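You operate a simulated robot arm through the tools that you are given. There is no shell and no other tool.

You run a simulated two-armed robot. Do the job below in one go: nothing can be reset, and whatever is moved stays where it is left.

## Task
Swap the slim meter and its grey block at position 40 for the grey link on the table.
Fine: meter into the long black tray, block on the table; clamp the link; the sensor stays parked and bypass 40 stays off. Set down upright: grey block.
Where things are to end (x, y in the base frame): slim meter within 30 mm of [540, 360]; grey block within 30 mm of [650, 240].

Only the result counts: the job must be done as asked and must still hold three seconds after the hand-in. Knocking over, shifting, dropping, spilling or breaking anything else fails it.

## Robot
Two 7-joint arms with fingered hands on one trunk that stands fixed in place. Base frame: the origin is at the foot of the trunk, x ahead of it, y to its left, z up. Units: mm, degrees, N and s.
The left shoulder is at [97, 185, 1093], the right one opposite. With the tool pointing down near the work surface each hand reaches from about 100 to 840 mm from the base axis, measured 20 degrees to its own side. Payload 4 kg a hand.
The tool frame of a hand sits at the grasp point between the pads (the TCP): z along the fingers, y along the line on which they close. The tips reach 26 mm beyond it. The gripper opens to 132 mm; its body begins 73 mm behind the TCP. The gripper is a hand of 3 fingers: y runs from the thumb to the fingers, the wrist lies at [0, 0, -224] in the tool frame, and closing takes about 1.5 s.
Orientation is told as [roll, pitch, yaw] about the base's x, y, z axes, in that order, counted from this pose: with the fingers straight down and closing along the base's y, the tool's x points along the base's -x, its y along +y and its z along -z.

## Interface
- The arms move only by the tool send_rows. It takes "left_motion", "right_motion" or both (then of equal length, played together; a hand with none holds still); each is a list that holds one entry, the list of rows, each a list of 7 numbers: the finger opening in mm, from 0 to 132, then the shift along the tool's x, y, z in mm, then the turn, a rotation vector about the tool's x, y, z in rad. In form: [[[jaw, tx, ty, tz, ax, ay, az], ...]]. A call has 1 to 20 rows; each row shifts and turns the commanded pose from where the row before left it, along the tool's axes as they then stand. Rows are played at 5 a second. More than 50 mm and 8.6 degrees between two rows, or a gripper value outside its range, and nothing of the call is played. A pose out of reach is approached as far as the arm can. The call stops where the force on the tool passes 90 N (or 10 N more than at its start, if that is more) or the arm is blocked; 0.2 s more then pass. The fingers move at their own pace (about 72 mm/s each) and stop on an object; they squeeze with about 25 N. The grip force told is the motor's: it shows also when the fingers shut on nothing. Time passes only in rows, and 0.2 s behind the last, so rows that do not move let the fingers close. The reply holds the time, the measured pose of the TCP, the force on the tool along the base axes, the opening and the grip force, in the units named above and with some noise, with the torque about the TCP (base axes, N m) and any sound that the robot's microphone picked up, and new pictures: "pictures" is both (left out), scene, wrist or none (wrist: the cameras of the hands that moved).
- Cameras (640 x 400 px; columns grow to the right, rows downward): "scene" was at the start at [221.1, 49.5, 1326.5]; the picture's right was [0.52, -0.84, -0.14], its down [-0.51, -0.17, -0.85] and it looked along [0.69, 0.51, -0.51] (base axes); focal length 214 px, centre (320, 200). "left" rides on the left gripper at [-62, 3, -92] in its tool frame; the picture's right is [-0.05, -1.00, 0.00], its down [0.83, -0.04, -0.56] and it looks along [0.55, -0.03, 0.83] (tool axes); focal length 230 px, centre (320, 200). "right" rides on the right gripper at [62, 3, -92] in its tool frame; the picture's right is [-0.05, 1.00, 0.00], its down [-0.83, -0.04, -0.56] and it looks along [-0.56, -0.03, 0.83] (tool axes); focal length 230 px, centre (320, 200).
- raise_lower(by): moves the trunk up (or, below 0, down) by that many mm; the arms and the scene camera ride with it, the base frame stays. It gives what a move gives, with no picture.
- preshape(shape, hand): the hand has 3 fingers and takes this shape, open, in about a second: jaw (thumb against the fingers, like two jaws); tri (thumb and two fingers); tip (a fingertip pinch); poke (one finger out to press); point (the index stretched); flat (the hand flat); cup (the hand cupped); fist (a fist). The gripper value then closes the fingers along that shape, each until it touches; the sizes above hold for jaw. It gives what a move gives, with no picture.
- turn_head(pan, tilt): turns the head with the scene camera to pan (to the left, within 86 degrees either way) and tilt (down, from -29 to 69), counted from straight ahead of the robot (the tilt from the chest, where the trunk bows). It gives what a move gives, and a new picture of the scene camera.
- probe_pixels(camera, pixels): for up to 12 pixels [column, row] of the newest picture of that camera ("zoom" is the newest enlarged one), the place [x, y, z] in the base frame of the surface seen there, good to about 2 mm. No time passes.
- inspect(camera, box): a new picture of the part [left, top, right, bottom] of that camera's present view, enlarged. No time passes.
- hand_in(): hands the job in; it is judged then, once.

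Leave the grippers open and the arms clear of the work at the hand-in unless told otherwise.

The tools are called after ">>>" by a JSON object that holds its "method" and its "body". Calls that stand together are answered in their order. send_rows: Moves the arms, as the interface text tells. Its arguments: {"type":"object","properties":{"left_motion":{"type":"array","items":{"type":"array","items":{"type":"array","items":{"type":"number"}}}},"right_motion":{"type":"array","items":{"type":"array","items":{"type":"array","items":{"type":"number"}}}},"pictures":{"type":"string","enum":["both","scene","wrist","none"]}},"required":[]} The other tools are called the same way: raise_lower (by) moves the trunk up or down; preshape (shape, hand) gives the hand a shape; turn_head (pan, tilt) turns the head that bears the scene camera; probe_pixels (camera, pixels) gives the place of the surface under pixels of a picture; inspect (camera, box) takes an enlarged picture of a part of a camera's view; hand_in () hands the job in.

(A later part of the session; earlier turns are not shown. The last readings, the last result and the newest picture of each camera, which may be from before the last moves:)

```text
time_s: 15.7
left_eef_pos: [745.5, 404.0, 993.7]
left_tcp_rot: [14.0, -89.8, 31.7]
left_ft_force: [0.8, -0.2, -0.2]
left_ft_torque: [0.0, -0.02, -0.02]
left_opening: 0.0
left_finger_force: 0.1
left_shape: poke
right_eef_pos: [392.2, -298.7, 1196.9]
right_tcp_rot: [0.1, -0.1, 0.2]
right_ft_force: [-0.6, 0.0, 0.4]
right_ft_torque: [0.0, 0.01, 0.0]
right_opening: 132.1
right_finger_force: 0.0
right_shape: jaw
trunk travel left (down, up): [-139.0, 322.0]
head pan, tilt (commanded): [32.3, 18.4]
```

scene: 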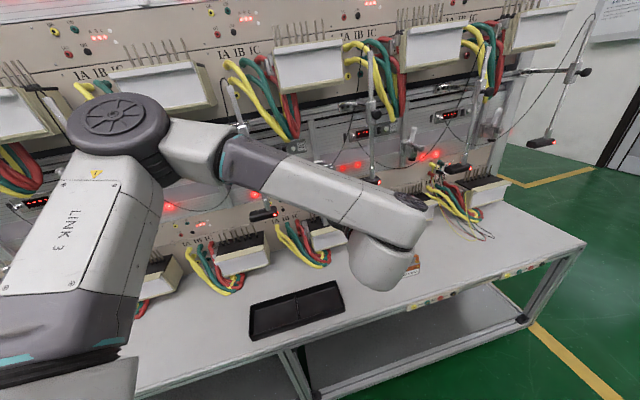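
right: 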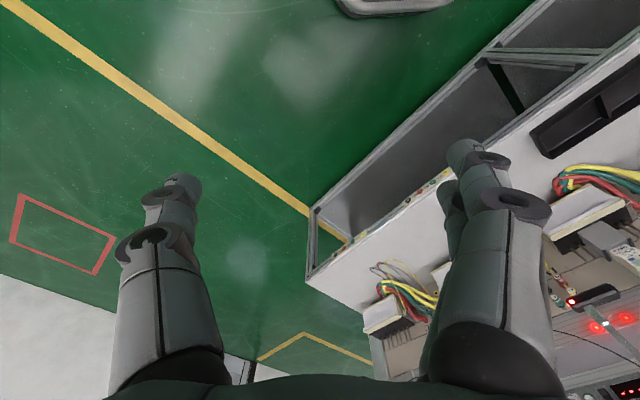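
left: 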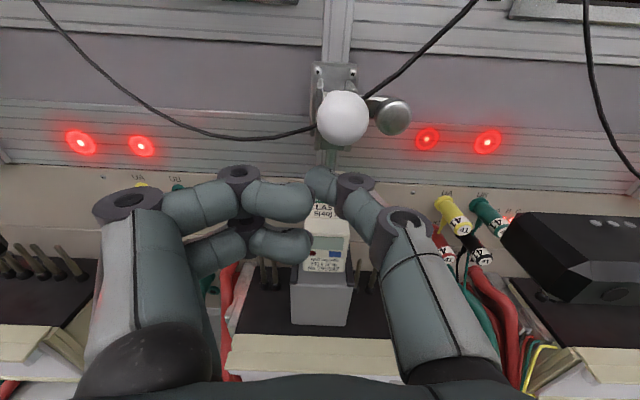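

The ball (343,117) sits above the thumb. Now I push up along the handle's arc, first half.

>>> {"method": "send_rows", "body": {"left_motion": [[[132, -14, 0, 2, 0, 0, 0], [132, -11, 0, 0, 0, 0, 0], [132, -11, 0, 0, 0, 0, 0], [132, -15, 0, 1, 0, 0, 0], [132, -17, 0, 6.6, 0, 0, 0]]], "pictures": "wrist"}}

```text
time_s: 16.9
left_eef_pos: [750.9, 411.8, 1059.6]
left_tcp_rot: [-0.2, -89.9, 46.0]
left_ft_force: [-0.2, 0.2, -0.2]
left_ft_torque: [0.0, 0.03, -0.02]
left_opening: 0.2
left_finger_force: 0.1
left_shape: poke
right_eef_pos: [391.5, -297.1, 1197.2]
right_tcp_rot: [0.0, 0.0, 0.1]
right_ft_force: [-1.1, 0.7, 0.5]
right_ft_torque: [-0.03, -0.03, 0.0]
right_opening: 132.2
right_finger_force: 0.0
right_shape: jaw
trunk travel left (down, up): [-139.0, 322.0]
head pan, tilt (commanded): [32.3, 18.4]
```

left: 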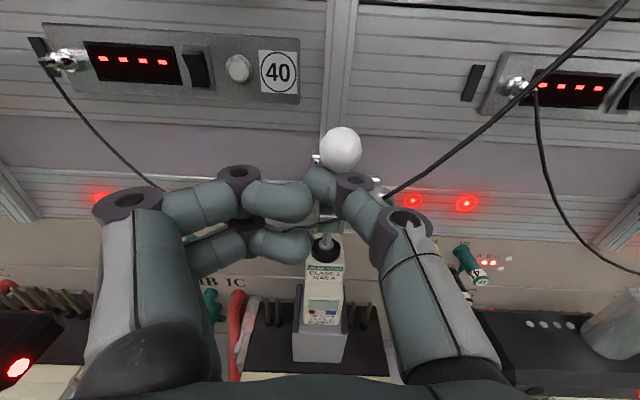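

The handle is following (ball now at (340,148) with the thumb beneath it), with no notable force. I continue the arc to upright.

>>> {"method": "send_rows", "body": {"left_motion": [[[132, -16, 0, 10.9, 0, 0, 0], [132, -13, 0, 14.5, 0, 0, 0], [132, -8, 0, 17, 0, 0, 0], [132, -1, 0, 5, 0, 0, 0]]], "pictures": "wrist"}}

```text
time_s: 17.9
left_eef_pos: [782.9, 445.5, 1115.0]
left_tcp_rot: [-149.6, -88.6, -164.8]
left_ft_force: [-5.1, -3.9, 25.6]
left_ft_torque: [0.07, -0.44, -0.09]
left_opening: 0.0
left_finger_force: 0.1
left_shape: poke
right_eef_pos: [387.1, -297.9, 1198.9]
right_tcp_rot: [0.1, -0.4, 0.0]
right_ft_force: [0.1, -0.5, -0.2]
right_ft_torque: [-0.02, 0.01, -0.01]
right_opening: 131.8
right_finger_force: 0.0
right_shape: jaw
trunk travel left (down, up): [-139.0, 322.0]
head pan, tilt (commanded): [32.3, 18.4]
```

left: 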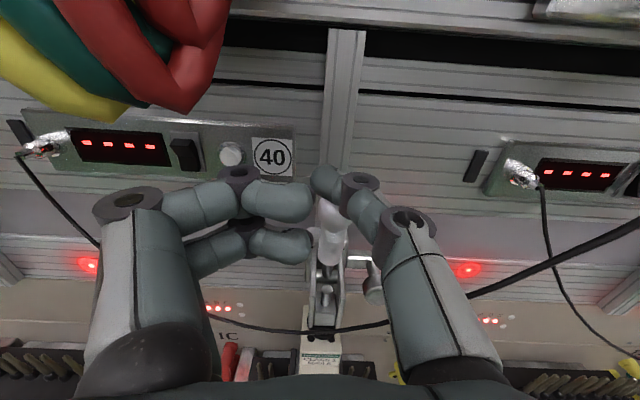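

The handle is now up, with the ball (330,215) under my thumb, pressing me upward with ~25 N. I lift off slightly, then back away and look.

>>> {"method": "send_rows", "body": {"left_motion": [[[132, -20, 0, -4, 0, 0, 0], [132, -10, 0, -20, 0, 0, 0], [132, 0, 0, -40, 0, 0, 0], [132, 0, 0, -40, 0, 0, 0]]], "pictures": "both"}}

```text
time_s: 18.9
left_eef_pos: [710.3, 370.9, 1129.1]
left_tcp_rot: [91.8, -90.0, -46.0]
left_ft_force: [0.6, 0.0, 0.3]
left_ft_torque: [-0.02, 0.01, -0.01]
left_opening: 0.0
left_finger_force: 0.0
left_shape: poke
right_eef_pos: [391.0, -297.9, 1196.7]
right_tcp_rot: [0.0, 0.0, 0.0]
right_ft_force: [-0.3, 0.3, 1.1]
right_ft_torque: [0.01, 0.02, -0.01]
right_opening: 131.7
right_finger_force: 0.2
right_shape: jaw
trunk travel left (down, up): [-139.0, 322.0]
head pan, tilt (commanded): [32.3, 18.4]
```

scene: 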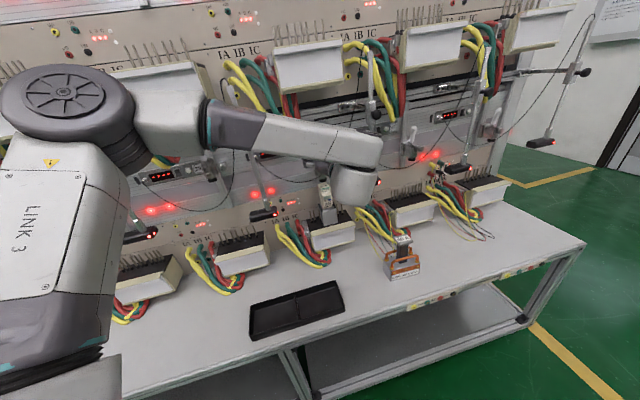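
left: 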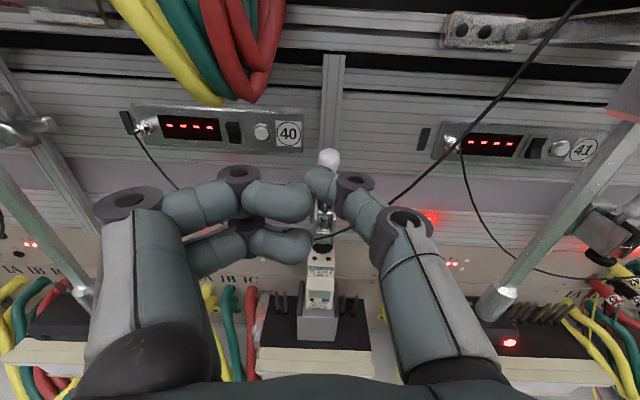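

>>> {"method": "inspect", "body": {"camera": "left", "box": [270, 130, 390, 280]}}

>>> {"method": "probe_pixels", "body": {"camera": "left", "pixels": [[328, 158], [328, 164], [322, 222], [320, 235], [319, 258], [320, 268], [330, 215], [315, 235]]}}

```text
2.67 times, centred on (330, 205) of left
```

zoom: 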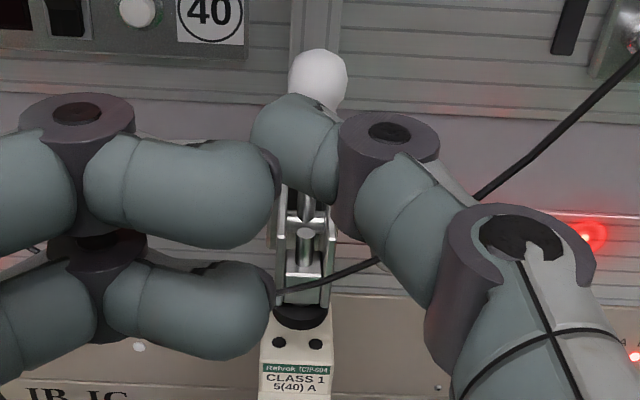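

```text
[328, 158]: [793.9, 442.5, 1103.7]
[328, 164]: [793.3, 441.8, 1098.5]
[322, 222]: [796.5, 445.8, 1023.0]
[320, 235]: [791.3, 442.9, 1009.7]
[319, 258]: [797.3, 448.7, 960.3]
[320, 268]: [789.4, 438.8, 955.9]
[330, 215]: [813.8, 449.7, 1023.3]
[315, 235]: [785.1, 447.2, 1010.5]
```

>>> {"method": "probe_pixels", "body": {"camera": "zoom", "pixels": [[300, 318], [300, 308], [300, 328], [280, 342], [305, 245], [315, 70], [300, 340], [275, 335], [322, 335]]}}

```text
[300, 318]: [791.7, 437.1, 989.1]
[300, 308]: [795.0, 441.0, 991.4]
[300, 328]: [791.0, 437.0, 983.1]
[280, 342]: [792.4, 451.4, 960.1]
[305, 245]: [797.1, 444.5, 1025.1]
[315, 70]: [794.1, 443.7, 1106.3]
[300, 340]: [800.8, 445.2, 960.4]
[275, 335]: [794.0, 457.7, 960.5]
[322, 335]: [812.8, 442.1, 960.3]
```

The clamp is open: the foot bottom is now at z≈981, about 21 mm above the meter top (960), and the handle stands upright. I back away, reopen the hand to "jaw", and study the meter and block more closely.

>>> {"method": "send_rows", "body": {"left_motion": [[[132, 0, 0, -35, 0, 0, 0], [132, 40, 0, 0, 0, 0, 0], [132, 40, 0, 0, 0, 0, 0], [132, 40, 0, 0, 0, 0, 0]]], "pictures": "none"}}

>>> {"method": "preshape", "body": {"hand": "left", "shape": "jaw"}}

>>> {"method": "inspect", "body": {"camera": "left", "box": [240, 100, 400, 200]}}

>>> {"method": "inspect", "body": {"camera": "left", "box": [230, 160, 430, 285]}}

>>> {"method": "inspect", "body": {"camera": "left", "box": [0, 0, 640, 400]}}

```text
time_s: 19.9
left_eef_pos: [687.6, 344.3, 1010.3]
left_tcp_rot: [5.6, -90.1, 40.2]
left_ft_force: [0.9, 0.0, -0.3]
left_ft_torque: [0.02, 0.0, -0.03]
left_opening: 0.1
left_finger_force: 0.1
left_shape: poke
right_eef_pos: [393.1, -297.6, 1197.1]
right_tcp_rot: [0.1, 0.0, 0.1]
right_ft_force: [0.1, 0.4, 0.5]
right_ft_torque: [0.02, -0.01, 0.02]
right_opening: 131.9
right_finger_force: 0.1
right_shape: jaw
trunk travel left (down, up): [-139.0, 322.0]
head pan, tilt (commanded): [32.3, 18.4]
```

```text
time_s: 20.8
left_eef_pos: [685.1, 343.4, 1011.3]
left_tcp_rot: [43.3, -90.0, 2.5]
left_ft_force: [0.2, -0.3, 0.5]
left_ft_torque: [-0.01, -0.02, 0.0]
left_opening: 131.8
left_finger_force: 0.0
left_shape: jaw
right_eef_pos: [391.9, -297.8, 1196.8]
right_tcp_rot: [0.2, 0.0, 0.1]
right_ft_force: [0.3, 0.7, -0.8]
right_ft_torque: [0.01, 0.0, 0.02]
right_opening: 131.9
right_finger_force: 0.1
right_shape: jaw
trunk travel left (down, up): [-139.0, 322.0]
head pan, tilt (commanded): [32.3, 18.4]
```

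```text
4.00 times, centred on (320, 150) of left
```

zoom: 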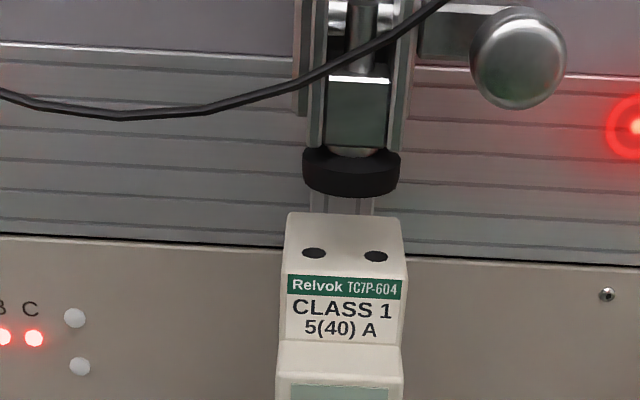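

```text
3.20 times, centred on (330, 222) of left
```

zoom: 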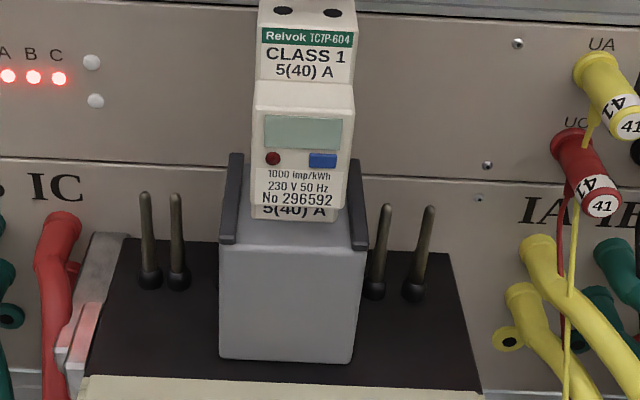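

```text
1.00 times, centred on (320, 200) of left (not enlarged: the box is as wide or as high as the picture)
```

zoom: 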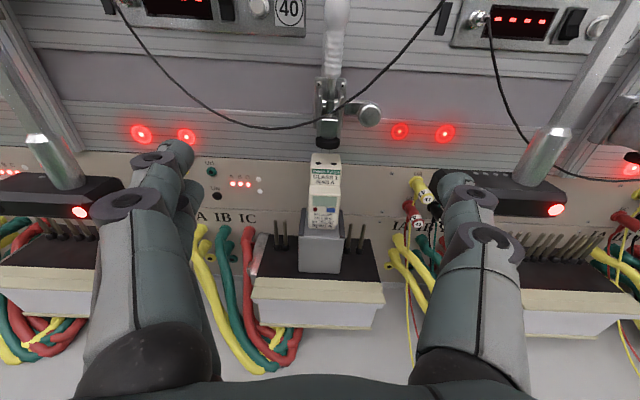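

>>> {"method": "inspect", "body": {"camera": "left", "box": [270, 140, 390, 215]}}

>>> {"method": "probe_pixels", "body": {"camera": "zoom", "pixels": [[218, 70], [358, 70], [225, 90], [350, 95], [228, 190], [350, 195], [205, 235], [362, 240], [215, 370], [355, 365], [280, 210], [290, 60]]}}

>>> {"method": "inspect", "body": {"camera": "left", "box": [260, 200, 400, 287]}}

>>> {"method": "probe_pixels", "body": {"camera": "zoom", "pixels": [[200, 40], [330, 40], [290, 55], [190, 110], [380, 115], [190, 315], [370, 325], [280, 200], [180, 30], [380, 40], [195, 85], [375, 90]]}}

```text
5.33 times, centred on (330, 178) of left
```

zoom: 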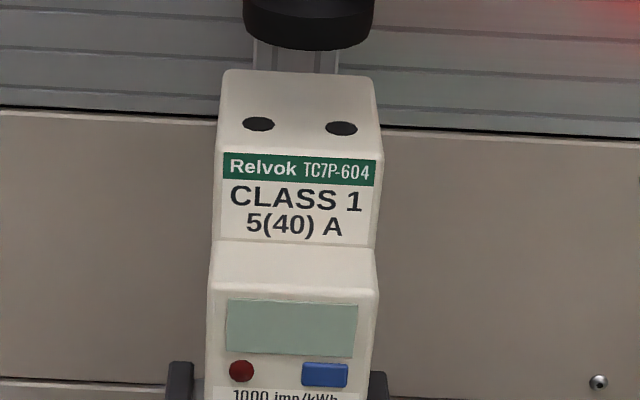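

```text
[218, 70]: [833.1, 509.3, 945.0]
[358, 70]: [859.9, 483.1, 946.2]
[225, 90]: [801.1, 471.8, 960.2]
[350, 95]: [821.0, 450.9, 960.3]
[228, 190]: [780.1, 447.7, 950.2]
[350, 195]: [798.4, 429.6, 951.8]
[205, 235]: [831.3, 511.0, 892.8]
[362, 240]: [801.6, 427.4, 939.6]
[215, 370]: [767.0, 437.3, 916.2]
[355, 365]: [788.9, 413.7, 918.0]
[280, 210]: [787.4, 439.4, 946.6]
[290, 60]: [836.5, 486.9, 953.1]
```

```text
4.57 times, centred on (330, 244) of left
```

zoom: 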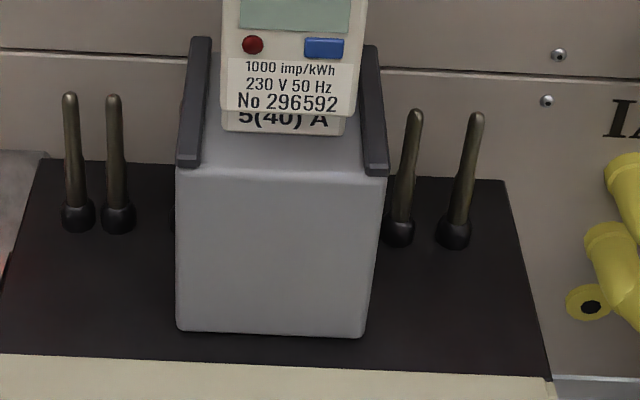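

```text
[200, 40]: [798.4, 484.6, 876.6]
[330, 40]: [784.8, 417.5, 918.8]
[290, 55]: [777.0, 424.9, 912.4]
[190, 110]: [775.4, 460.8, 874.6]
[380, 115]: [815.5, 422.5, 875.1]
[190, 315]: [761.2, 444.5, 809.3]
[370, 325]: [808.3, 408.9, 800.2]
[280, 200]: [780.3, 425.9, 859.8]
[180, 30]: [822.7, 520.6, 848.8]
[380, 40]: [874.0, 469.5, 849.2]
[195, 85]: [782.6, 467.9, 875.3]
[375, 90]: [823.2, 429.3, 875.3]
```

The meter is ~36 mm wide (t≈243–279 across the bench), front at s≈847, back ≈903, z 871–960. The block is ~57 mm wide with small side ears. I check how wide my hand is (thumb outer side) relative to the sensor on the right before approaching.

>>> {"method": "inspect", "body": {"camera": "left", "box": [0, 0, 640, 400]}}

>>> {"method": "probe_pixels", "body": {"camera": "zoom", "pixels": [[515, 280], [520, 250], [500, 190], [530, 370], [120, 200], [95, 300], [85, 370], [440, 185], [500, 300], [430, 185], [545, 200], [500, 350]]}}

```text
1.00 times, centred on (320, 200) of left (not enlarged: the box is as wide or as high as the picture)
```

zoom: 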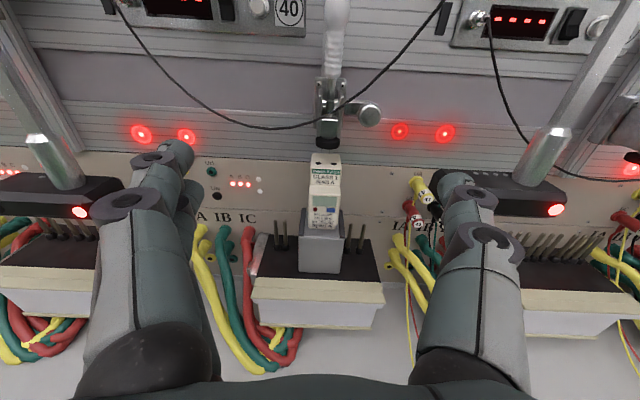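

```text
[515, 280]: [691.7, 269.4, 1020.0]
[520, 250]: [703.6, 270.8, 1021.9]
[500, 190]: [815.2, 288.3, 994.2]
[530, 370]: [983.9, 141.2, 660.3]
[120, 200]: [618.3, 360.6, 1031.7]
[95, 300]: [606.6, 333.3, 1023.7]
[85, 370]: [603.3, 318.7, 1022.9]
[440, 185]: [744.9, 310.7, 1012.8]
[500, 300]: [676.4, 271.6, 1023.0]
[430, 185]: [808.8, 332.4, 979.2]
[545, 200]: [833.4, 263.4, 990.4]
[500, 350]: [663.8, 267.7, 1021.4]
```

Margins to the sensor are about 30 mm with a partly closed hand. Now I tilt the hand 30° nose-down, centre it on the meter (9 mm to the right) with 75 mm opening, and advance to about 90 mm before the grasp.

>>> {"method": "send_rows", "body": {"left_motion": [[[75, 0, -2.5, 0, 0, 0.1309, 0], [75, 0, -2.5, 0, 0, 0.1309, 0], [75, 0, -2.5, 0, 0, 0.1309, 0], [75, 0, -2, 0, 0, 0.1309, 0], [75, 0, 0, 30, 0, 0, 0], [75, 0, 0, 30, 0, 0, 0], [75, 1.5, 0, 25, 0, 0, 0]]], "pictures": "wrist"}}

```text
time_s: 22.4
left_eef_pos: [743.1, 392.1, 965.9]
left_tcp_rot: [0.0, -59.9, 45.7]
left_ft_force: [0.1, -0.2, -1.2]
left_ft_torque: [0.02, 0.03, -0.01]
left_opening: 75.5
left_finger_force: 0.1
left_shape: jaw
right_eef_pos: [392.8, -298.0, 1196.4]
right_tcp_rot: [0.1, 0.0, 0.1]
right_ft_force: [0.0, 0.5, 0.2]
right_ft_torque: [-0.02, -0.05, 0.01]
right_opening: 132.0
right_finger_force: 0.1
right_shape: jaw
trunk travel left (down, up): [-139.0, 322.0]
head pan, tilt (commanded): [32.3, 18.4]
```

left: 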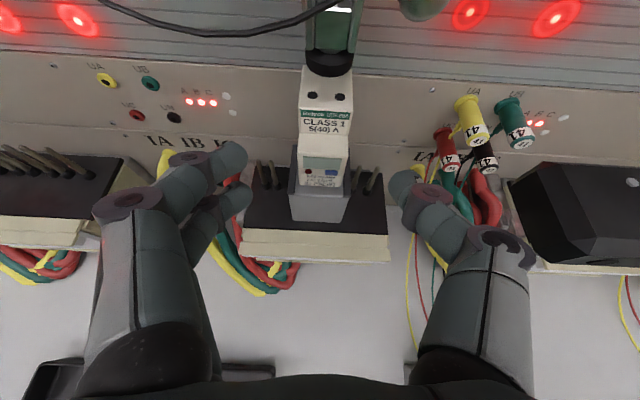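

Aligned: the meter at (325,120) sits between thumb and fingers. I advance 60 mm, then check.

>>> {"method": "send_rows", "body": {"left_motion": [[[75, 0, -2, 30, 0, 0, 0], [75, 0, 0, 30, 0, 0, 0]]], "pictures": "wrist"}}

```text
time_s: 23.0
left_eef_pos: [781.4, 426.5, 935.0]
left_tcp_rot: [0.0, -59.9, 45.7]
left_ft_force: [0.6, -0.1, -0.2]
left_ft_torque: [0.01, -0.04, -0.03]
left_opening: 75.5
left_finger_force: 0.1
left_shape: jaw
right_eef_pos: [392.7, -297.1, 1196.4]
right_tcp_rot: [0.1, -0.1, 0.1]
right_ft_force: [0.1, -0.2, 0.7]
right_ft_torque: [-0.01, 0.02, -0.01]
right_opening: 132.0
right_finger_force: 0.1
right_shape: jaw
trunk travel left (down, up): [-139.0, 322.0]
head pan, tilt (commanded): [32.3, 18.4]
```

left: 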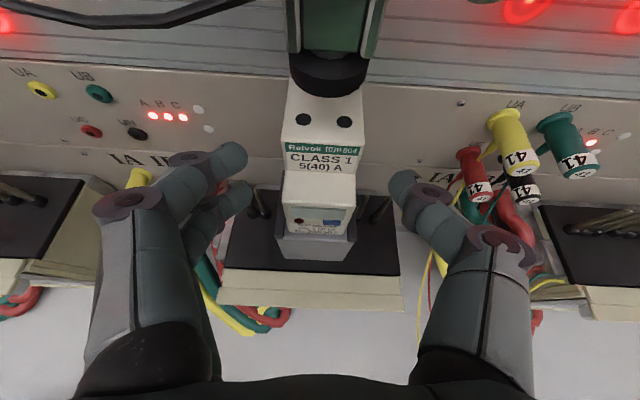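

Good. I advance the last 28 mm and close on the meter's sides.

>>> {"method": "send_rows", "body": {"left_motion": [[[75, 0, 1, 28, 0, 0, 0], [75, 0, 0, 0, 0, 0, 0], [10, 0, 0, 0, 0, 0, 0], [10, 0, 0, 0, 0, 0, 0], [10, 0, 0, 0, 0, 0, 0], [10, 0, 0, 0, 0, 0, 0], [10, 0, 0, 0, 0, 0, 0], [10, 0, 0, 0, 0, 0, 0], [10, 0, 0, 0, 0, 0, 0]]], "pictures": "wrist"}}

```text
time_s: 25.0
left_eef_pos: [796.6, 443.7, 921.6]
left_tcp_rot: [0.0, -60.0, 45.7]
left_ft_force: [-0.5, 1.4, 0.8]
left_ft_torque: [0.01, 0.0, 0.04]
left_opening: 30.8
left_finger_force: 25.2
left_shape: jaw
right_eef_pos: [391.6, -299.1, 1196.6]
right_tcp_rot: [0.1, 0.1, 0.1]
right_ft_force: [-0.1, 0.5, 1.0]
right_ft_torque: [0.0, 0.01, 0.01]
right_opening: 132.0
right_finger_force: 0.1
right_shape: jaw
trunk travel left (down, up): [-139.0, 322.0]
head pan, tilt (commanded): [32.3, 18.4]
```

left: 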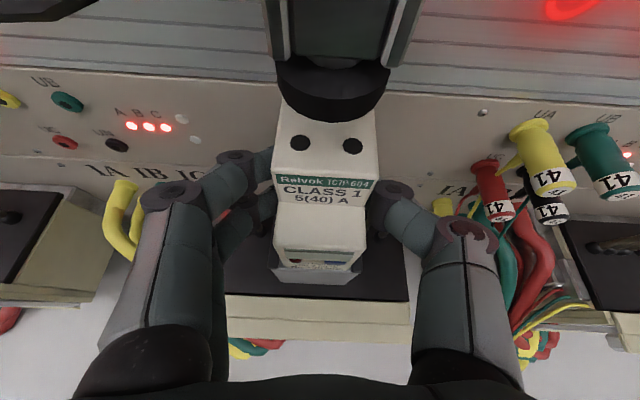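

Gripped (25 N). I lift gently 12 mm straight up (clamp gap is ~20 mm) and check that the block stays.

>>> {"method": "send_rows", "body": {"left_motion": [[[10, -3.46, 0, -2, 0, 0, 0], [10, -3.46, 0, -2, 0, 0, 0], [10, -3.46, 0, -2, 0, 0, 0]]], "pictures": "both"}}

```text
time_s: 25.8
left_eef_pos: [798.9, 445.8, 934.0]
left_tcp_rot: [0.1, -60.0, 45.7]
left_ft_force: [-0.1, 0.9, -1.4]
left_ft_torque: [-0.01, 0.04, 0.04]
left_opening: 31.2
left_finger_force: 25.4
left_shape: jaw
right_eef_pos: [392.4, -297.6, 1196.1]
right_tcp_rot: [0.1, 0.0, 0.2]
right_ft_force: [-0.2, 0.0, -0.1]
right_ft_torque: [0.02, -0.02, -0.01]
right_opening: 131.7
right_finger_force: 0.0
right_shape: jaw
trunk travel left (down, up): [-139.0, 322.0]
head pan, tilt (commanded): [32.3, 18.4]
```

scene: 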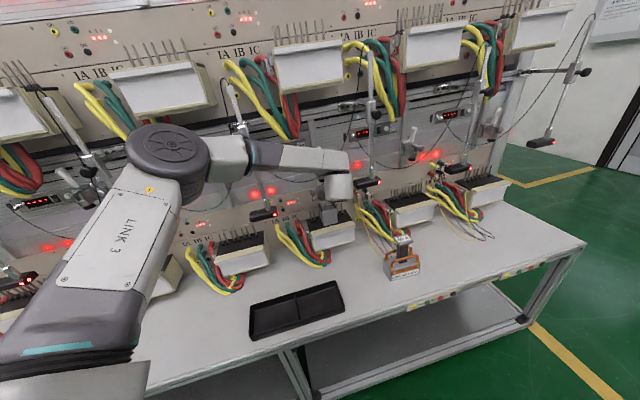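
left: 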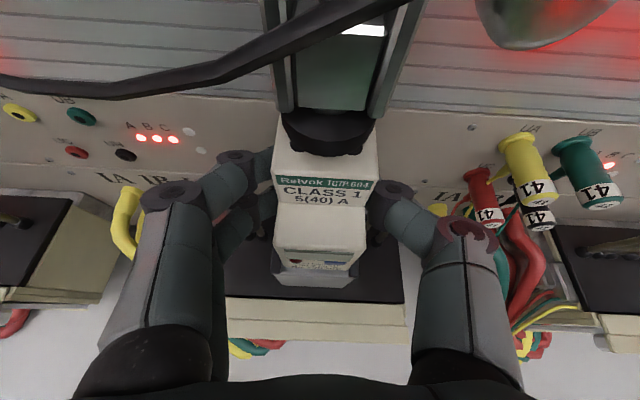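

>>> {"method": "inspect", "body": {"camera": "scene", "box": [296, 180, 376, 230]}}

>>> {"method": "inspect", "body": {"camera": "left", "box": [240, 180, 400, 320]}}

```text
8.00 times, centred on (336, 205) of scene
```

zoom: 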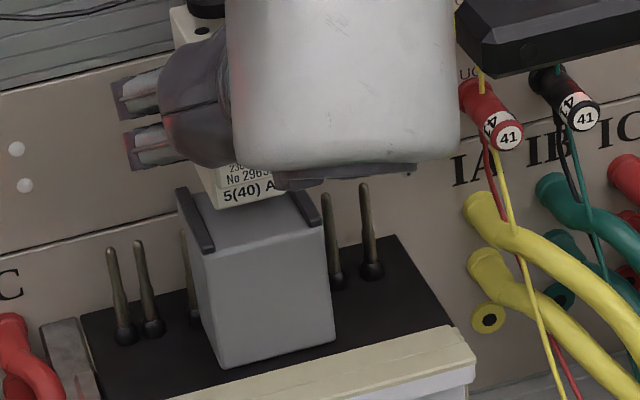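

```text
2.86 times, centred on (320, 250) of left
```

zoom: 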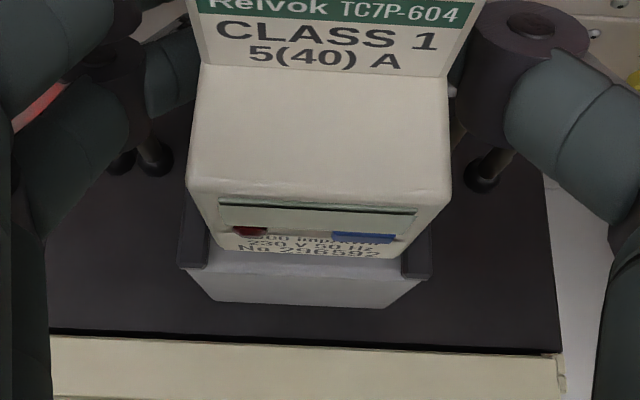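

The block stayed; the meter is clear of it. I lift 3 mm more and pull straight out toward me, in small steps first.

>>> {"method": "send_rows", "body": {"left_motion": [[[10, -2.6, 0, -1.5, 0, 0, 0], [10, 5, 0, -8.66, 0, 0, 0], [10, 5, 0, -8.66, 0, 0, 0]]], "pictures": "wrist"}}

>>> {"method": "inspect", "body": {"camera": "scene", "box": [296, 180, 376, 230]}}

```text
time_s: 26.6
left_eef_pos: [785.4, 432.4, 936.2]
left_tcp_rot: [0.0, -59.9, 45.7]
left_ft_force: [0.2, 0.2, -1.9]
left_ft_torque: [-0.01, 0.01, 0.01]
left_opening: 30.4
left_finger_force: 25.1
left_shape: jaw
right_eef_pos: [391.5, -298.1, 1195.6]
right_tcp_rot: [0.1, 0.1, 0.1]
right_ft_force: [0.5, -0.5, 0.6]
right_ft_torque: [0.0, 0.0, -0.02]
right_opening: 131.9
right_finger_force: 0.1
right_shape: jaw
trunk travel left (down, up): [-139.0, 322.0]
head pan, tilt (commanded): [32.3, 18.4]
```

left: 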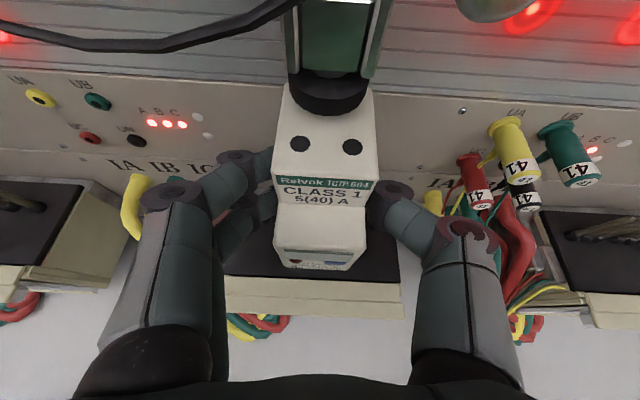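

```text
8.00 times, centred on (336, 205) of scene
```

zoom: 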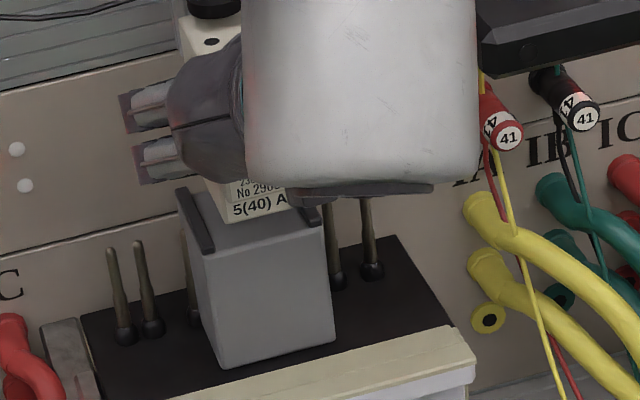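

The meter is free. I'll measure the tray accurately before moving over it.

>>> {"method": "inspect", "body": {"camera": "scene", "box": [244, 275, 354, 345]}}

>>> {"method": "probe_pixels", "body": {"camera": "zoom", "pixels": [[40, 195], [545, 42], [585, 180], [35, 360], [310, 105], [335, 255], [430, 130], [500, 180], [420, 170], [190, 250], [520, 60], [360, 230]]}}

```text
5.71 times, centred on (299, 310) of scene
```

zoom: 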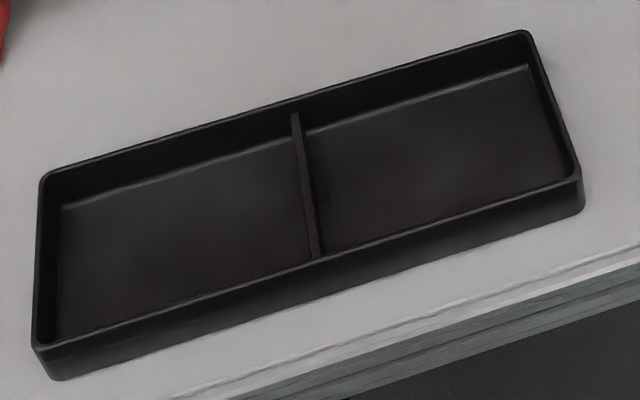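

```text
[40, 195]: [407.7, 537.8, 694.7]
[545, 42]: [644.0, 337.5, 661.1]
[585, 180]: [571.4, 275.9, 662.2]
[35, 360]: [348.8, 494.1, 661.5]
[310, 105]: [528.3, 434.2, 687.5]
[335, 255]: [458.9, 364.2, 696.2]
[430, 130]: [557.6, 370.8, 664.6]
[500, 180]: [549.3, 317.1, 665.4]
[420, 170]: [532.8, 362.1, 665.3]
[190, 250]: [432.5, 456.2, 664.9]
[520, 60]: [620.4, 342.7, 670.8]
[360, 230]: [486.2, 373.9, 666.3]
```

Tray floor is at z≈665, rim ≈696, right compartment spans roughly t 77–205, s 585–675; the target (540,360) is in it. I carry the meter back, then over the compartment at a safe height.

>>> {"method": "send_rows", "body": {"left_motion": [[[10, 16.3, 0, -28.3, 0, 0, 0], [10, 16.3, 0, -28.3, 0, 0, 0], [10, 16.3, 0, -28.3, 0, 0, 0], [10, 30.07, 20.85, -6.75, 0, 0, 0], [10, 30.07, 20.85, -6.75, 0, 0, 0], [10, 30.07, 20.85, -6.75, 0, 0, 0], [10, 30.07, 20.85, -6.75, 0, 0, 0], [10, 30.07, 20.85, -6.75, 0, 0, 0], [10, 30.07, 20.85, -6.75, 0, 0, 0], [10, 0, 0, 0, 0, 0, 0]]], "pictures": "both"}}

```text
time_s: 28.8
left_eef_pos: [538.1, 358.7, 798.8]
left_tcp_rot: [0.0, -60.0, 45.7]
left_ft_force: [0.0, -0.1, -1.9]
left_ft_torque: [-0.03, 0.03, -0.02]
left_opening: 31.0
left_finger_force: 25.2
left_shape: jaw
right_eef_pos: [391.7, -297.7, 1195.7]
right_tcp_rot: [0.0, 0.0, 0.1]
right_ft_force: [0.3, 0.3, -0.1]
right_ft_torque: [0.02, 0.04, -0.01]
right_opening: 132.0
right_finger_force: 0.0
right_shape: jaw
trunk travel left (down, up): [-139.0, 322.0]
head pan, tilt (commanded): [32.3, 18.4]
```

scene: 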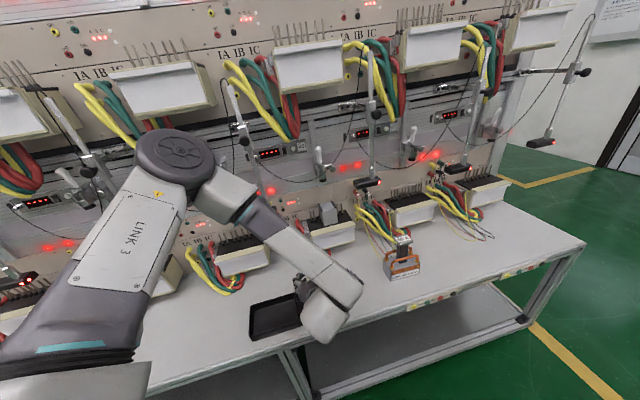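
left: 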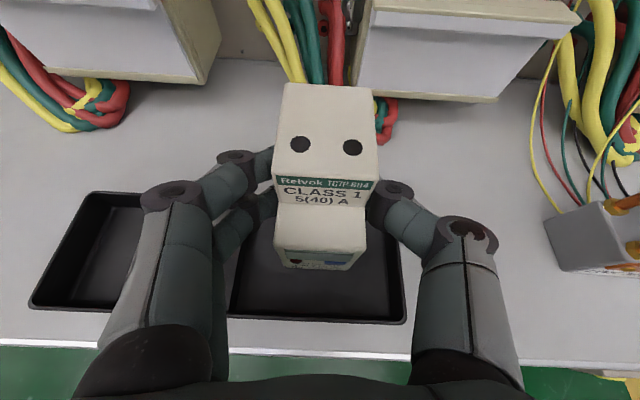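

The meter is right over the right compartment at (538,359). I lower 70 mm, then go on in small steps until it touches.

>>> {"method": "send_rows", "body": {"left_motion": [[[10, 20.2, 0, 11.67, 0, 0, 0], [10, 20.2, 0, 11.67, 0, 0, 0], [10, 20.2, 0, 11.67, 0, 0, 0], [10, 0, 0, 0, 0, 0, 0]]], "pictures": "wrist"}}

>>> {"method": "inspect", "body": {"camera": "scene", "box": [244, 250, 384, 340]}}

```text
time_s: 29.8
left_eef_pos: [539.5, 359.5, 730.0]
left_tcp_rot: [0.0, -60.1, 45.9]
left_ft_force: [0.7, -0.1, -1.0]
left_ft_torque: [-0.01, -0.01, 0.0]
left_opening: 30.5
left_finger_force: 24.4
left_shape: jaw
right_eef_pos: [392.7, -298.8, 1196.8]
right_tcp_rot: [0.0, 0.0, 0.1]
right_ft_force: [0.5, -0.5, -0.8]
right_ft_torque: [0.02, -0.04, 0.01]
right_opening: 131.9
right_finger_force: 0.1
right_shape: jaw
trunk travel left (down, up): [-139.0, 322.0]
head pan, tilt (commanded): [32.3, 18.4]
```

left: 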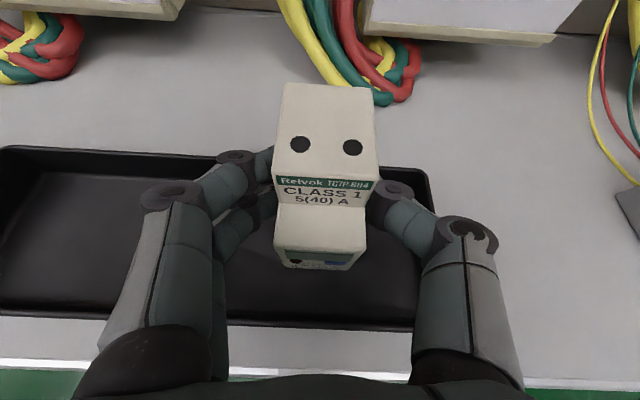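

```text
4.44 times, centred on (314, 295) of scene
```

zoom: 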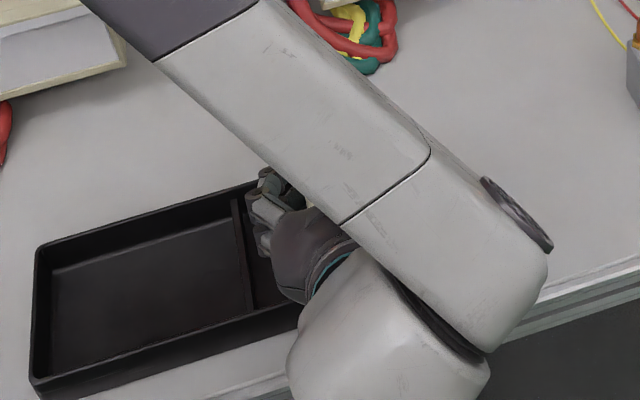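

>>> {"method": "send_rows", "body": {"left_motion": [[[10, 2.6, 0, 1.5, 0, 0, 0], [10, 2.6, 0, 1.5, 0, 0, 0], [10, 2.6, 0, 1.5, 0, 0, 0], [10, 1.73, 0, 1, 0, 0, 0]]], "pictures": "none"}}

```text
time_s: 30.8
left_eef_pos: [540.7, 358.3, 718.5]
left_tcp_rot: [0.1, -60.0, 45.7]
left_ft_force: [-0.5, 1.0, -1.5]
left_ft_torque: [0.0, 0.02, 0.06]
left_opening: 30.5
left_finger_force: 24.6
left_shape: jaw
right_eef_pos: [393.4, -298.0, 1195.2]
right_tcp_rot: [0.0, -0.1, 0.0]
right_ft_force: [0.1, -0.3, 0.3]
right_ft_torque: [0.07, 0.0, -0.01]
right_opening: 131.9
right_finger_force: 0.0
right_shape: jaw
trunk travel left (down, up): [-139.0, 322.0]
head pan, tilt (commanded): [32.3, 18.4]
```

No contact yet; continue with 1 mm steps.

>>> {"method": "send_rows", "body": {"left_motion": [[[10, 0.87, 0, 0.5, 0, 0, 0], [10, 0.87, 0, 0.5, 0, 0, 0], [10, 0.87, 0, 0.5, 0, 0, 0]]], "pictures": "none"}}

```text
time_s: 31.6
left_eef_pos: [538.5, 359.3, 716.7]
left_tcp_rot: [0.0, -60.0, 45.8]
left_ft_force: [0.3, 0.7, 0.0]
left_ft_torque: [0.01, 0.01, -0.01]
left_opening: 30.5
left_finger_force: 24.8
left_shape: jaw
right_eef_pos: [391.9, -297.9, 1196.5]
right_tcp_rot: [0.1, 0.0, 0.1]
right_ft_force: [0.3, 0.2, 0.2]
right_ft_torque: [-0.01, 0.0, -0.02]
right_opening: 131.7
right_finger_force: 0.0
right_shape: jaw
trunk travel left (down, up): [-139.0, 322.0]
head pan, tilt (commanded): [32.3, 18.4]
```

>>> {"method": "send_rows", "body": {"left_motion": [[[10, 0.87, 0, 0.5, 0, 0, 0], [10, 0, 0, 0, 0, 0, 0]]], "pictures": "none"}}

```text
time_s: 32.2
left_eef_pos: [540.2, 359.9, 715.8]
left_tcp_rot: [0.0, -60.1, 45.8]
left_ft_force: [-0.9, -0.2, 6.1]
left_ft_torque: [0.05, -0.04, 0.02]
left_opening: 30.7
left_finger_force: 25.4
left_shape: jaw
right_eef_pos: [391.6, -298.8, 1195.3]
right_tcp_rot: [0.2, 0.0, 0.1]
right_ft_force: [-0.1, 0.6, 0.0]
right_ft_torque: [0.02, 0.01, -0.02]
right_opening: 132.1
right_finger_force: 0.1
right_shape: jaw
trunk travel left (down, up): [-139.0, 322.0]
head pan, tilt (commanded): [32.3, 18.4]
```

Contact on the tray floor (+6 N). I open the fingers a little (to 56 mm, keeping clear of the divider) and wait.

>>> {"method": "send_rows", "body": {"left_motion": [[[40, 0, 0, 0, 0, 0, 0], [48, 0, 0, 0, 0, 0, 0], [56, 0, 0, 0, 0, 0, 0], [56, 0, 0, 0, 0, 0, 0], [56, 0, 0, 0, 0, 0, 0]]], "pictures": "both"}}

```text
time_s: 33.4
left_eef_pos: [540.7, 358.4, 715.9]
left_tcp_rot: [0.0, -60.0, 45.7]
left_ft_force: [-0.2, 0.0, -0.2]
left_ft_torque: [-0.01, -0.03, -0.01]
left_opening: 55.4
left_finger_force: 0.1
left_shape: jaw
right_eef_pos: [392.6, -298.9, 1196.9]
right_tcp_rot: [0.2, 0.0, 0.0]
right_ft_force: [-0.1, 0.9, 0.2]
right_ft_torque: [0.0, 0.03, 0.0]
right_opening: 132.1
right_finger_force: 0.1
right_shape: jaw
trunk travel left (down, up): [-139.0, 322.0]
head pan, tilt (commanded): [32.3, 18.4]
```

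scene: 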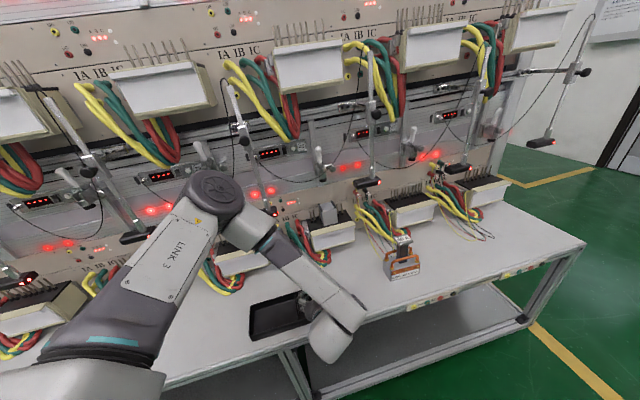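
left: 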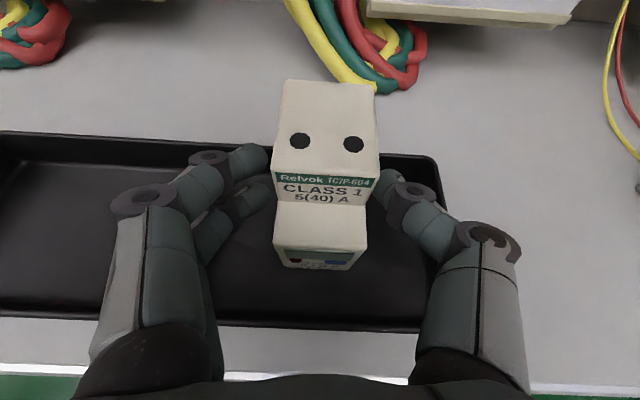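

The meter stands upright in the tray. I raise the hand straight up, then go back, and view the result.

>>> {"method": "send_rows", "body": {"left_motion": [[[56, -13, 0, -7.5, 0, 0, 0], [56, -26, 0, -15, 0, 0, 0], [56, -26, 0, -15, 0, 0, 0], [56, -26, 0, -15, 0, 0, 0], [56, -26, 0, -15, 0, 0, 0]]], "pictures": "both"}}

```text
time_s: 34.6
left_eef_pos: [539.1, 357.5, 851.2]
left_tcp_rot: [-0.1, -60.0, 45.8]
left_ft_force: [-0.5, 0.0, -0.1]
left_ft_torque: [-0.03, 0.0, 0.0]
left_opening: 55.6
left_finger_force: 0.1
left_shape: jaw
right_eef_pos: [391.8, -298.3, 1197.1]
right_tcp_rot: [0.0, -0.1, 0.1]
right_ft_force: [-1.7, 0.1, 0.4]
right_ft_torque: [-0.04, 0.0, -0.01]
right_opening: 131.7
right_finger_force: 0.0
right_shape: jaw
trunk travel left (down, up): [-139.0, 322.0]
head pan, tilt (commanded): [32.3, 18.4]
```

scene: 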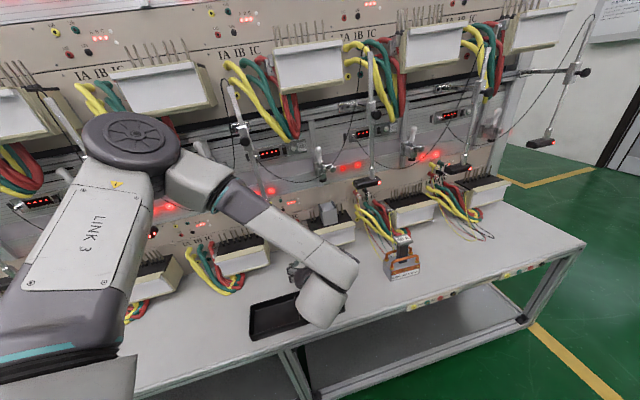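
left: 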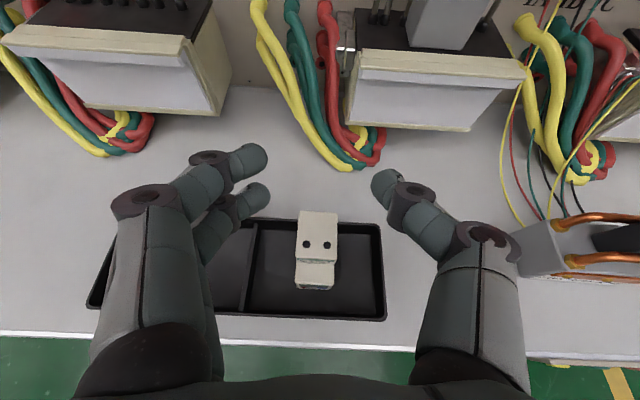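

The meter stands in the compartment. Next the block: there's a terminal pin close beside its left face, so I'll grip only its front ~30 mm with the hand tilted 20°. I move to a pre-grasp pose in front of station 40.

>>> {"method": "send_rows", "body": {"left_motion": [[[80, -19, -24.9, 20.9, 0, 0, 0], [80, -19, -24.9, 20.9, 0, 0, 0], [80, -19, -24.9, 20.9, 0, 0, 0], [80, -19, -24.9, 20.9, 0, 0, 0], [80, -19, -24.9, 20.9, 0, 0, 0], [80, 0, 0, 0, 0, -0.0873, 0], [80, 0, 0, 0, 0, -0.0873, 0]]], "pictures": "both"}}

```text
time_s: 36.2
left_eef_pos: [725.2, 370.8, 880.2]
left_tcp_rot: [0.0, -70.1, 45.8]
left_ft_force: [0.2, -0.5, -0.3]
left_ft_torque: [0.02, 0.0, 0.0]
left_opening: 79.6
left_finger_force: 0.2
left_shape: jaw
right_eef_pos: [392.4, -299.0, 1196.3]
right_tcp_rot: [0.1, 0.1, 0.1]
right_ft_force: [0.7, 0.0, 0.2]
right_ft_torque: [-0.04, -0.02, -0.02]
right_opening: 131.8
right_finger_force: 0.1
right_shape: jaw
trunk travel left (down, up): [-139.0, 322.0]
head pan, tilt (commanded): [32.3, 18.4]
```

scene: 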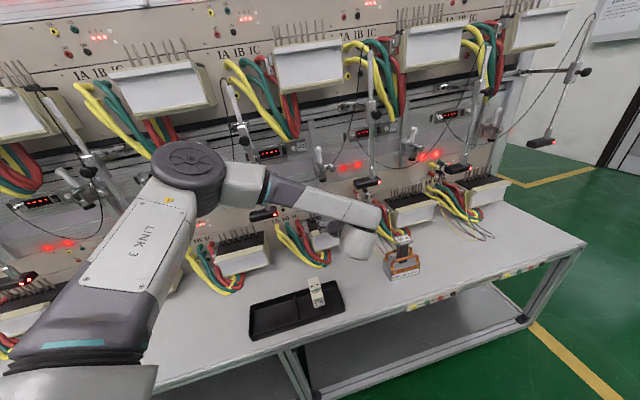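
left: 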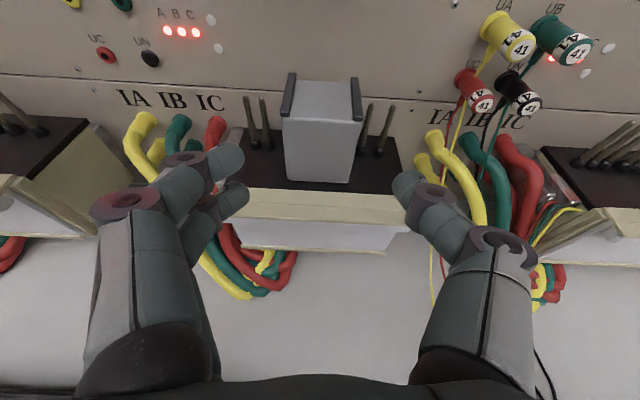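

>>> {"method": "inspect", "body": {"camera": "left", "box": [230, 60, 420, 190]}}

>>> {"method": "probe_pixels", "body": {"camera": "zoom", "pixels": [[190, 80], [430, 80], [310, 100], [195, 215], [440, 225], [210, 395], [415, 398], [80, 150], [130, 150], [480, 160], [530, 160], [310, 300]]}}

```text
3.08 times, centred on (325, 125) of left
```

zoom: 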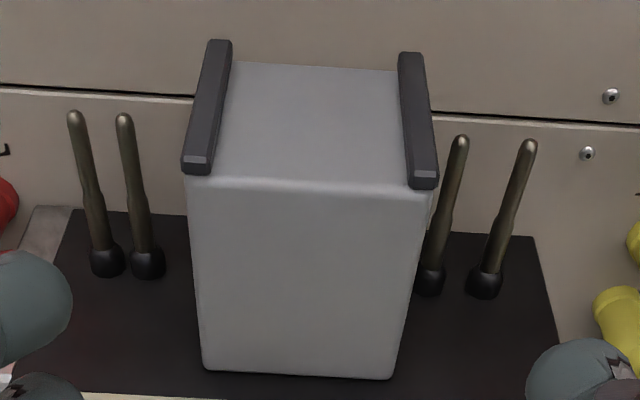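

```text
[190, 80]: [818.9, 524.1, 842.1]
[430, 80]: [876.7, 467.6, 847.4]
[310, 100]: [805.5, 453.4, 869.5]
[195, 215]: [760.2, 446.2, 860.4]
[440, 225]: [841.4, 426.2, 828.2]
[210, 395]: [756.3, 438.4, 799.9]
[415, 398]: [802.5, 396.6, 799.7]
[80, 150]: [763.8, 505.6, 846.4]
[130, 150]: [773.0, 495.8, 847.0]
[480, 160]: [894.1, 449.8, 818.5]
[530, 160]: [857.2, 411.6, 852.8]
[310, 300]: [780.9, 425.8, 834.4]
```

>>> {"method": "probe_pixels", "body": {"camera": "zoom", "pixels": [[310, 72], [240, 70], [390, 75], [215, 45], [410, 58], [195, 160], [425, 180], [310, 175], [222, 165], [402, 180]]}}

>>> {"method": "inspect", "body": {"camera": "scene", "box": [304, 195, 352, 225]}}

```text
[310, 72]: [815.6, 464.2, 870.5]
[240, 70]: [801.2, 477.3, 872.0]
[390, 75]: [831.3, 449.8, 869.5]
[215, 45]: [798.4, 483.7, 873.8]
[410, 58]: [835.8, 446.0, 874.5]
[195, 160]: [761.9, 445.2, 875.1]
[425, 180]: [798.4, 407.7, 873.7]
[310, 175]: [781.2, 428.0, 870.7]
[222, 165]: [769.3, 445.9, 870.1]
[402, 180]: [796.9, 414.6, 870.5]
```

```text
13.33 times, centred on (328, 210) of scene
```

zoom: 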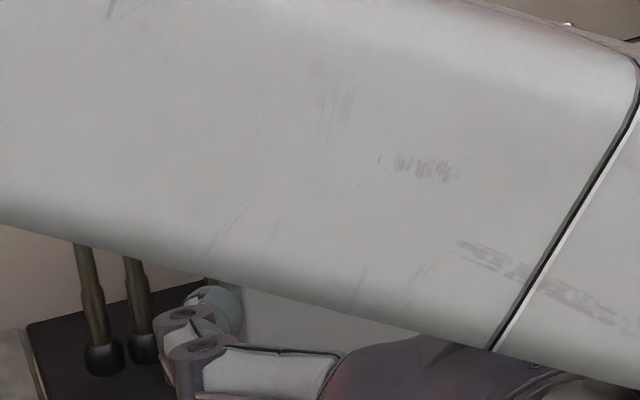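

>>> {"method": "probe_pixels", "body": {"camera": "left", "pixels": [[440, 145], [428, 165], [460, 180], [475, 95], [450, 210], [140, 125], [180, 125], [150, 150], [215, 130], [232, 235], [245, 280], [430, 240]]}}

>>> {"method": "send_rows", "body": {"left_motion": [[[76, 1, -0.5, 30, 0, 0, 0], [76, 1, 0, 25, 0, 0, 0]]], "pictures": "wrist"}}

```text
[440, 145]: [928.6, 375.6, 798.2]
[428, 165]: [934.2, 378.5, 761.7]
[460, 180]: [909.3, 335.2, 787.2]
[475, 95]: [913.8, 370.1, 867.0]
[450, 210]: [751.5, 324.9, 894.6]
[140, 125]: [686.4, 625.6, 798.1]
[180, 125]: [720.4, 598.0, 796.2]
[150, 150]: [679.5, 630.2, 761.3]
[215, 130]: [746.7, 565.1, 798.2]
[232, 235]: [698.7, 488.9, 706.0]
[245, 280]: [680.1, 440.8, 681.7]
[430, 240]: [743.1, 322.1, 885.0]
```

```text
time_s: 36.8
left_eef_pos: [760.5, 406.1, 859.1]
left_tcp_rot: [0.1, -70.1, 45.7]
left_ft_force: [-1.0, -0.3, -0.3]
left_ft_torque: [-0.01, -0.01, -0.01]
left_opening: 76.6
left_finger_force: 0.0
left_shape: jaw
right_eef_pos: [393.9, -297.6, 1196.5]
right_tcp_rot: [0.1, 0.1, 0.1]
right_ft_force: [0.6, -0.6, 0.1]
right_ft_torque: [-0.01, 0.01, -0.01]
right_opening: 131.7
right_finger_force: 0.0
right_shape: jaw
trunk travel left (down, up): [-139.0, 322.0]
head pan, tilt (commanded): [32.3, 18.4]
```

left: 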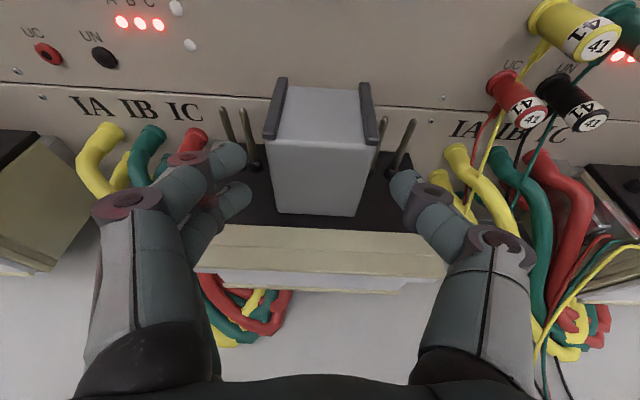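

Centred on the block (t=261). I advance 31 mm so the tips end at s≈877 (short of the pins) and close.

>>> {"method": "send_rows", "body": {"left_motion": [[[76, -0.3, 0, 16, 0, 0, 0], [76, -0.3, 0, 14, 0, 0, 0], [76, 0, 0, 0, 0, 0, 0], [20, 0, 0, 0, 0, 0, 0], [20, 0, 0, 0, 0, 0, 0], [20, 0, 0, 0, 0, 0, 0], [20, 0, 0, 0, 0, 0, 0], [20, 0, 0, 0, 0, 0, 0]]], "pictures": "wrist"}}

```text
time_s: 38.6
left_eef_pos: [779.4, 426.3, 849.5]
left_tcp_rot: [0.0, -70.0, 45.7]
left_ft_force: [-0.4, 1.0, -1.1]
left_ft_torque: [-0.02, -0.01, 0.01]
left_opening: 53.7
left_finger_force: 24.8
left_shape: jaw
right_eef_pos: [391.0, -297.4, 1196.2]
right_tcp_rot: [0.1, 0.0, 0.1]
right_ft_force: [0.0, -0.8, 0.5]
right_ft_torque: [0.02, 0.01, -0.02]
right_opening: 131.8
right_finger_force: 0.0
right_shape: jaw
trunk travel left (down, up): [-139.0, 322.0]
head pan, tilt (commanded): [32.3, 18.4]
```

left: 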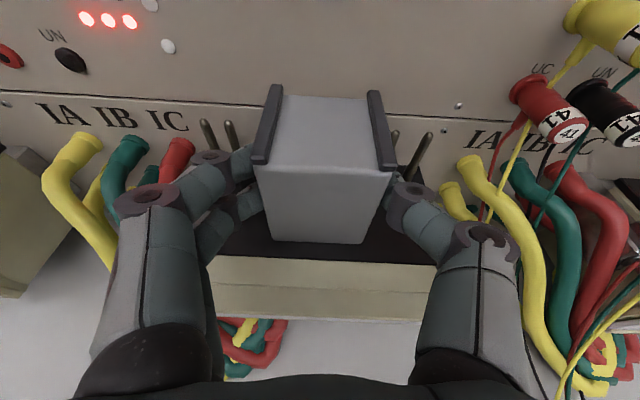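

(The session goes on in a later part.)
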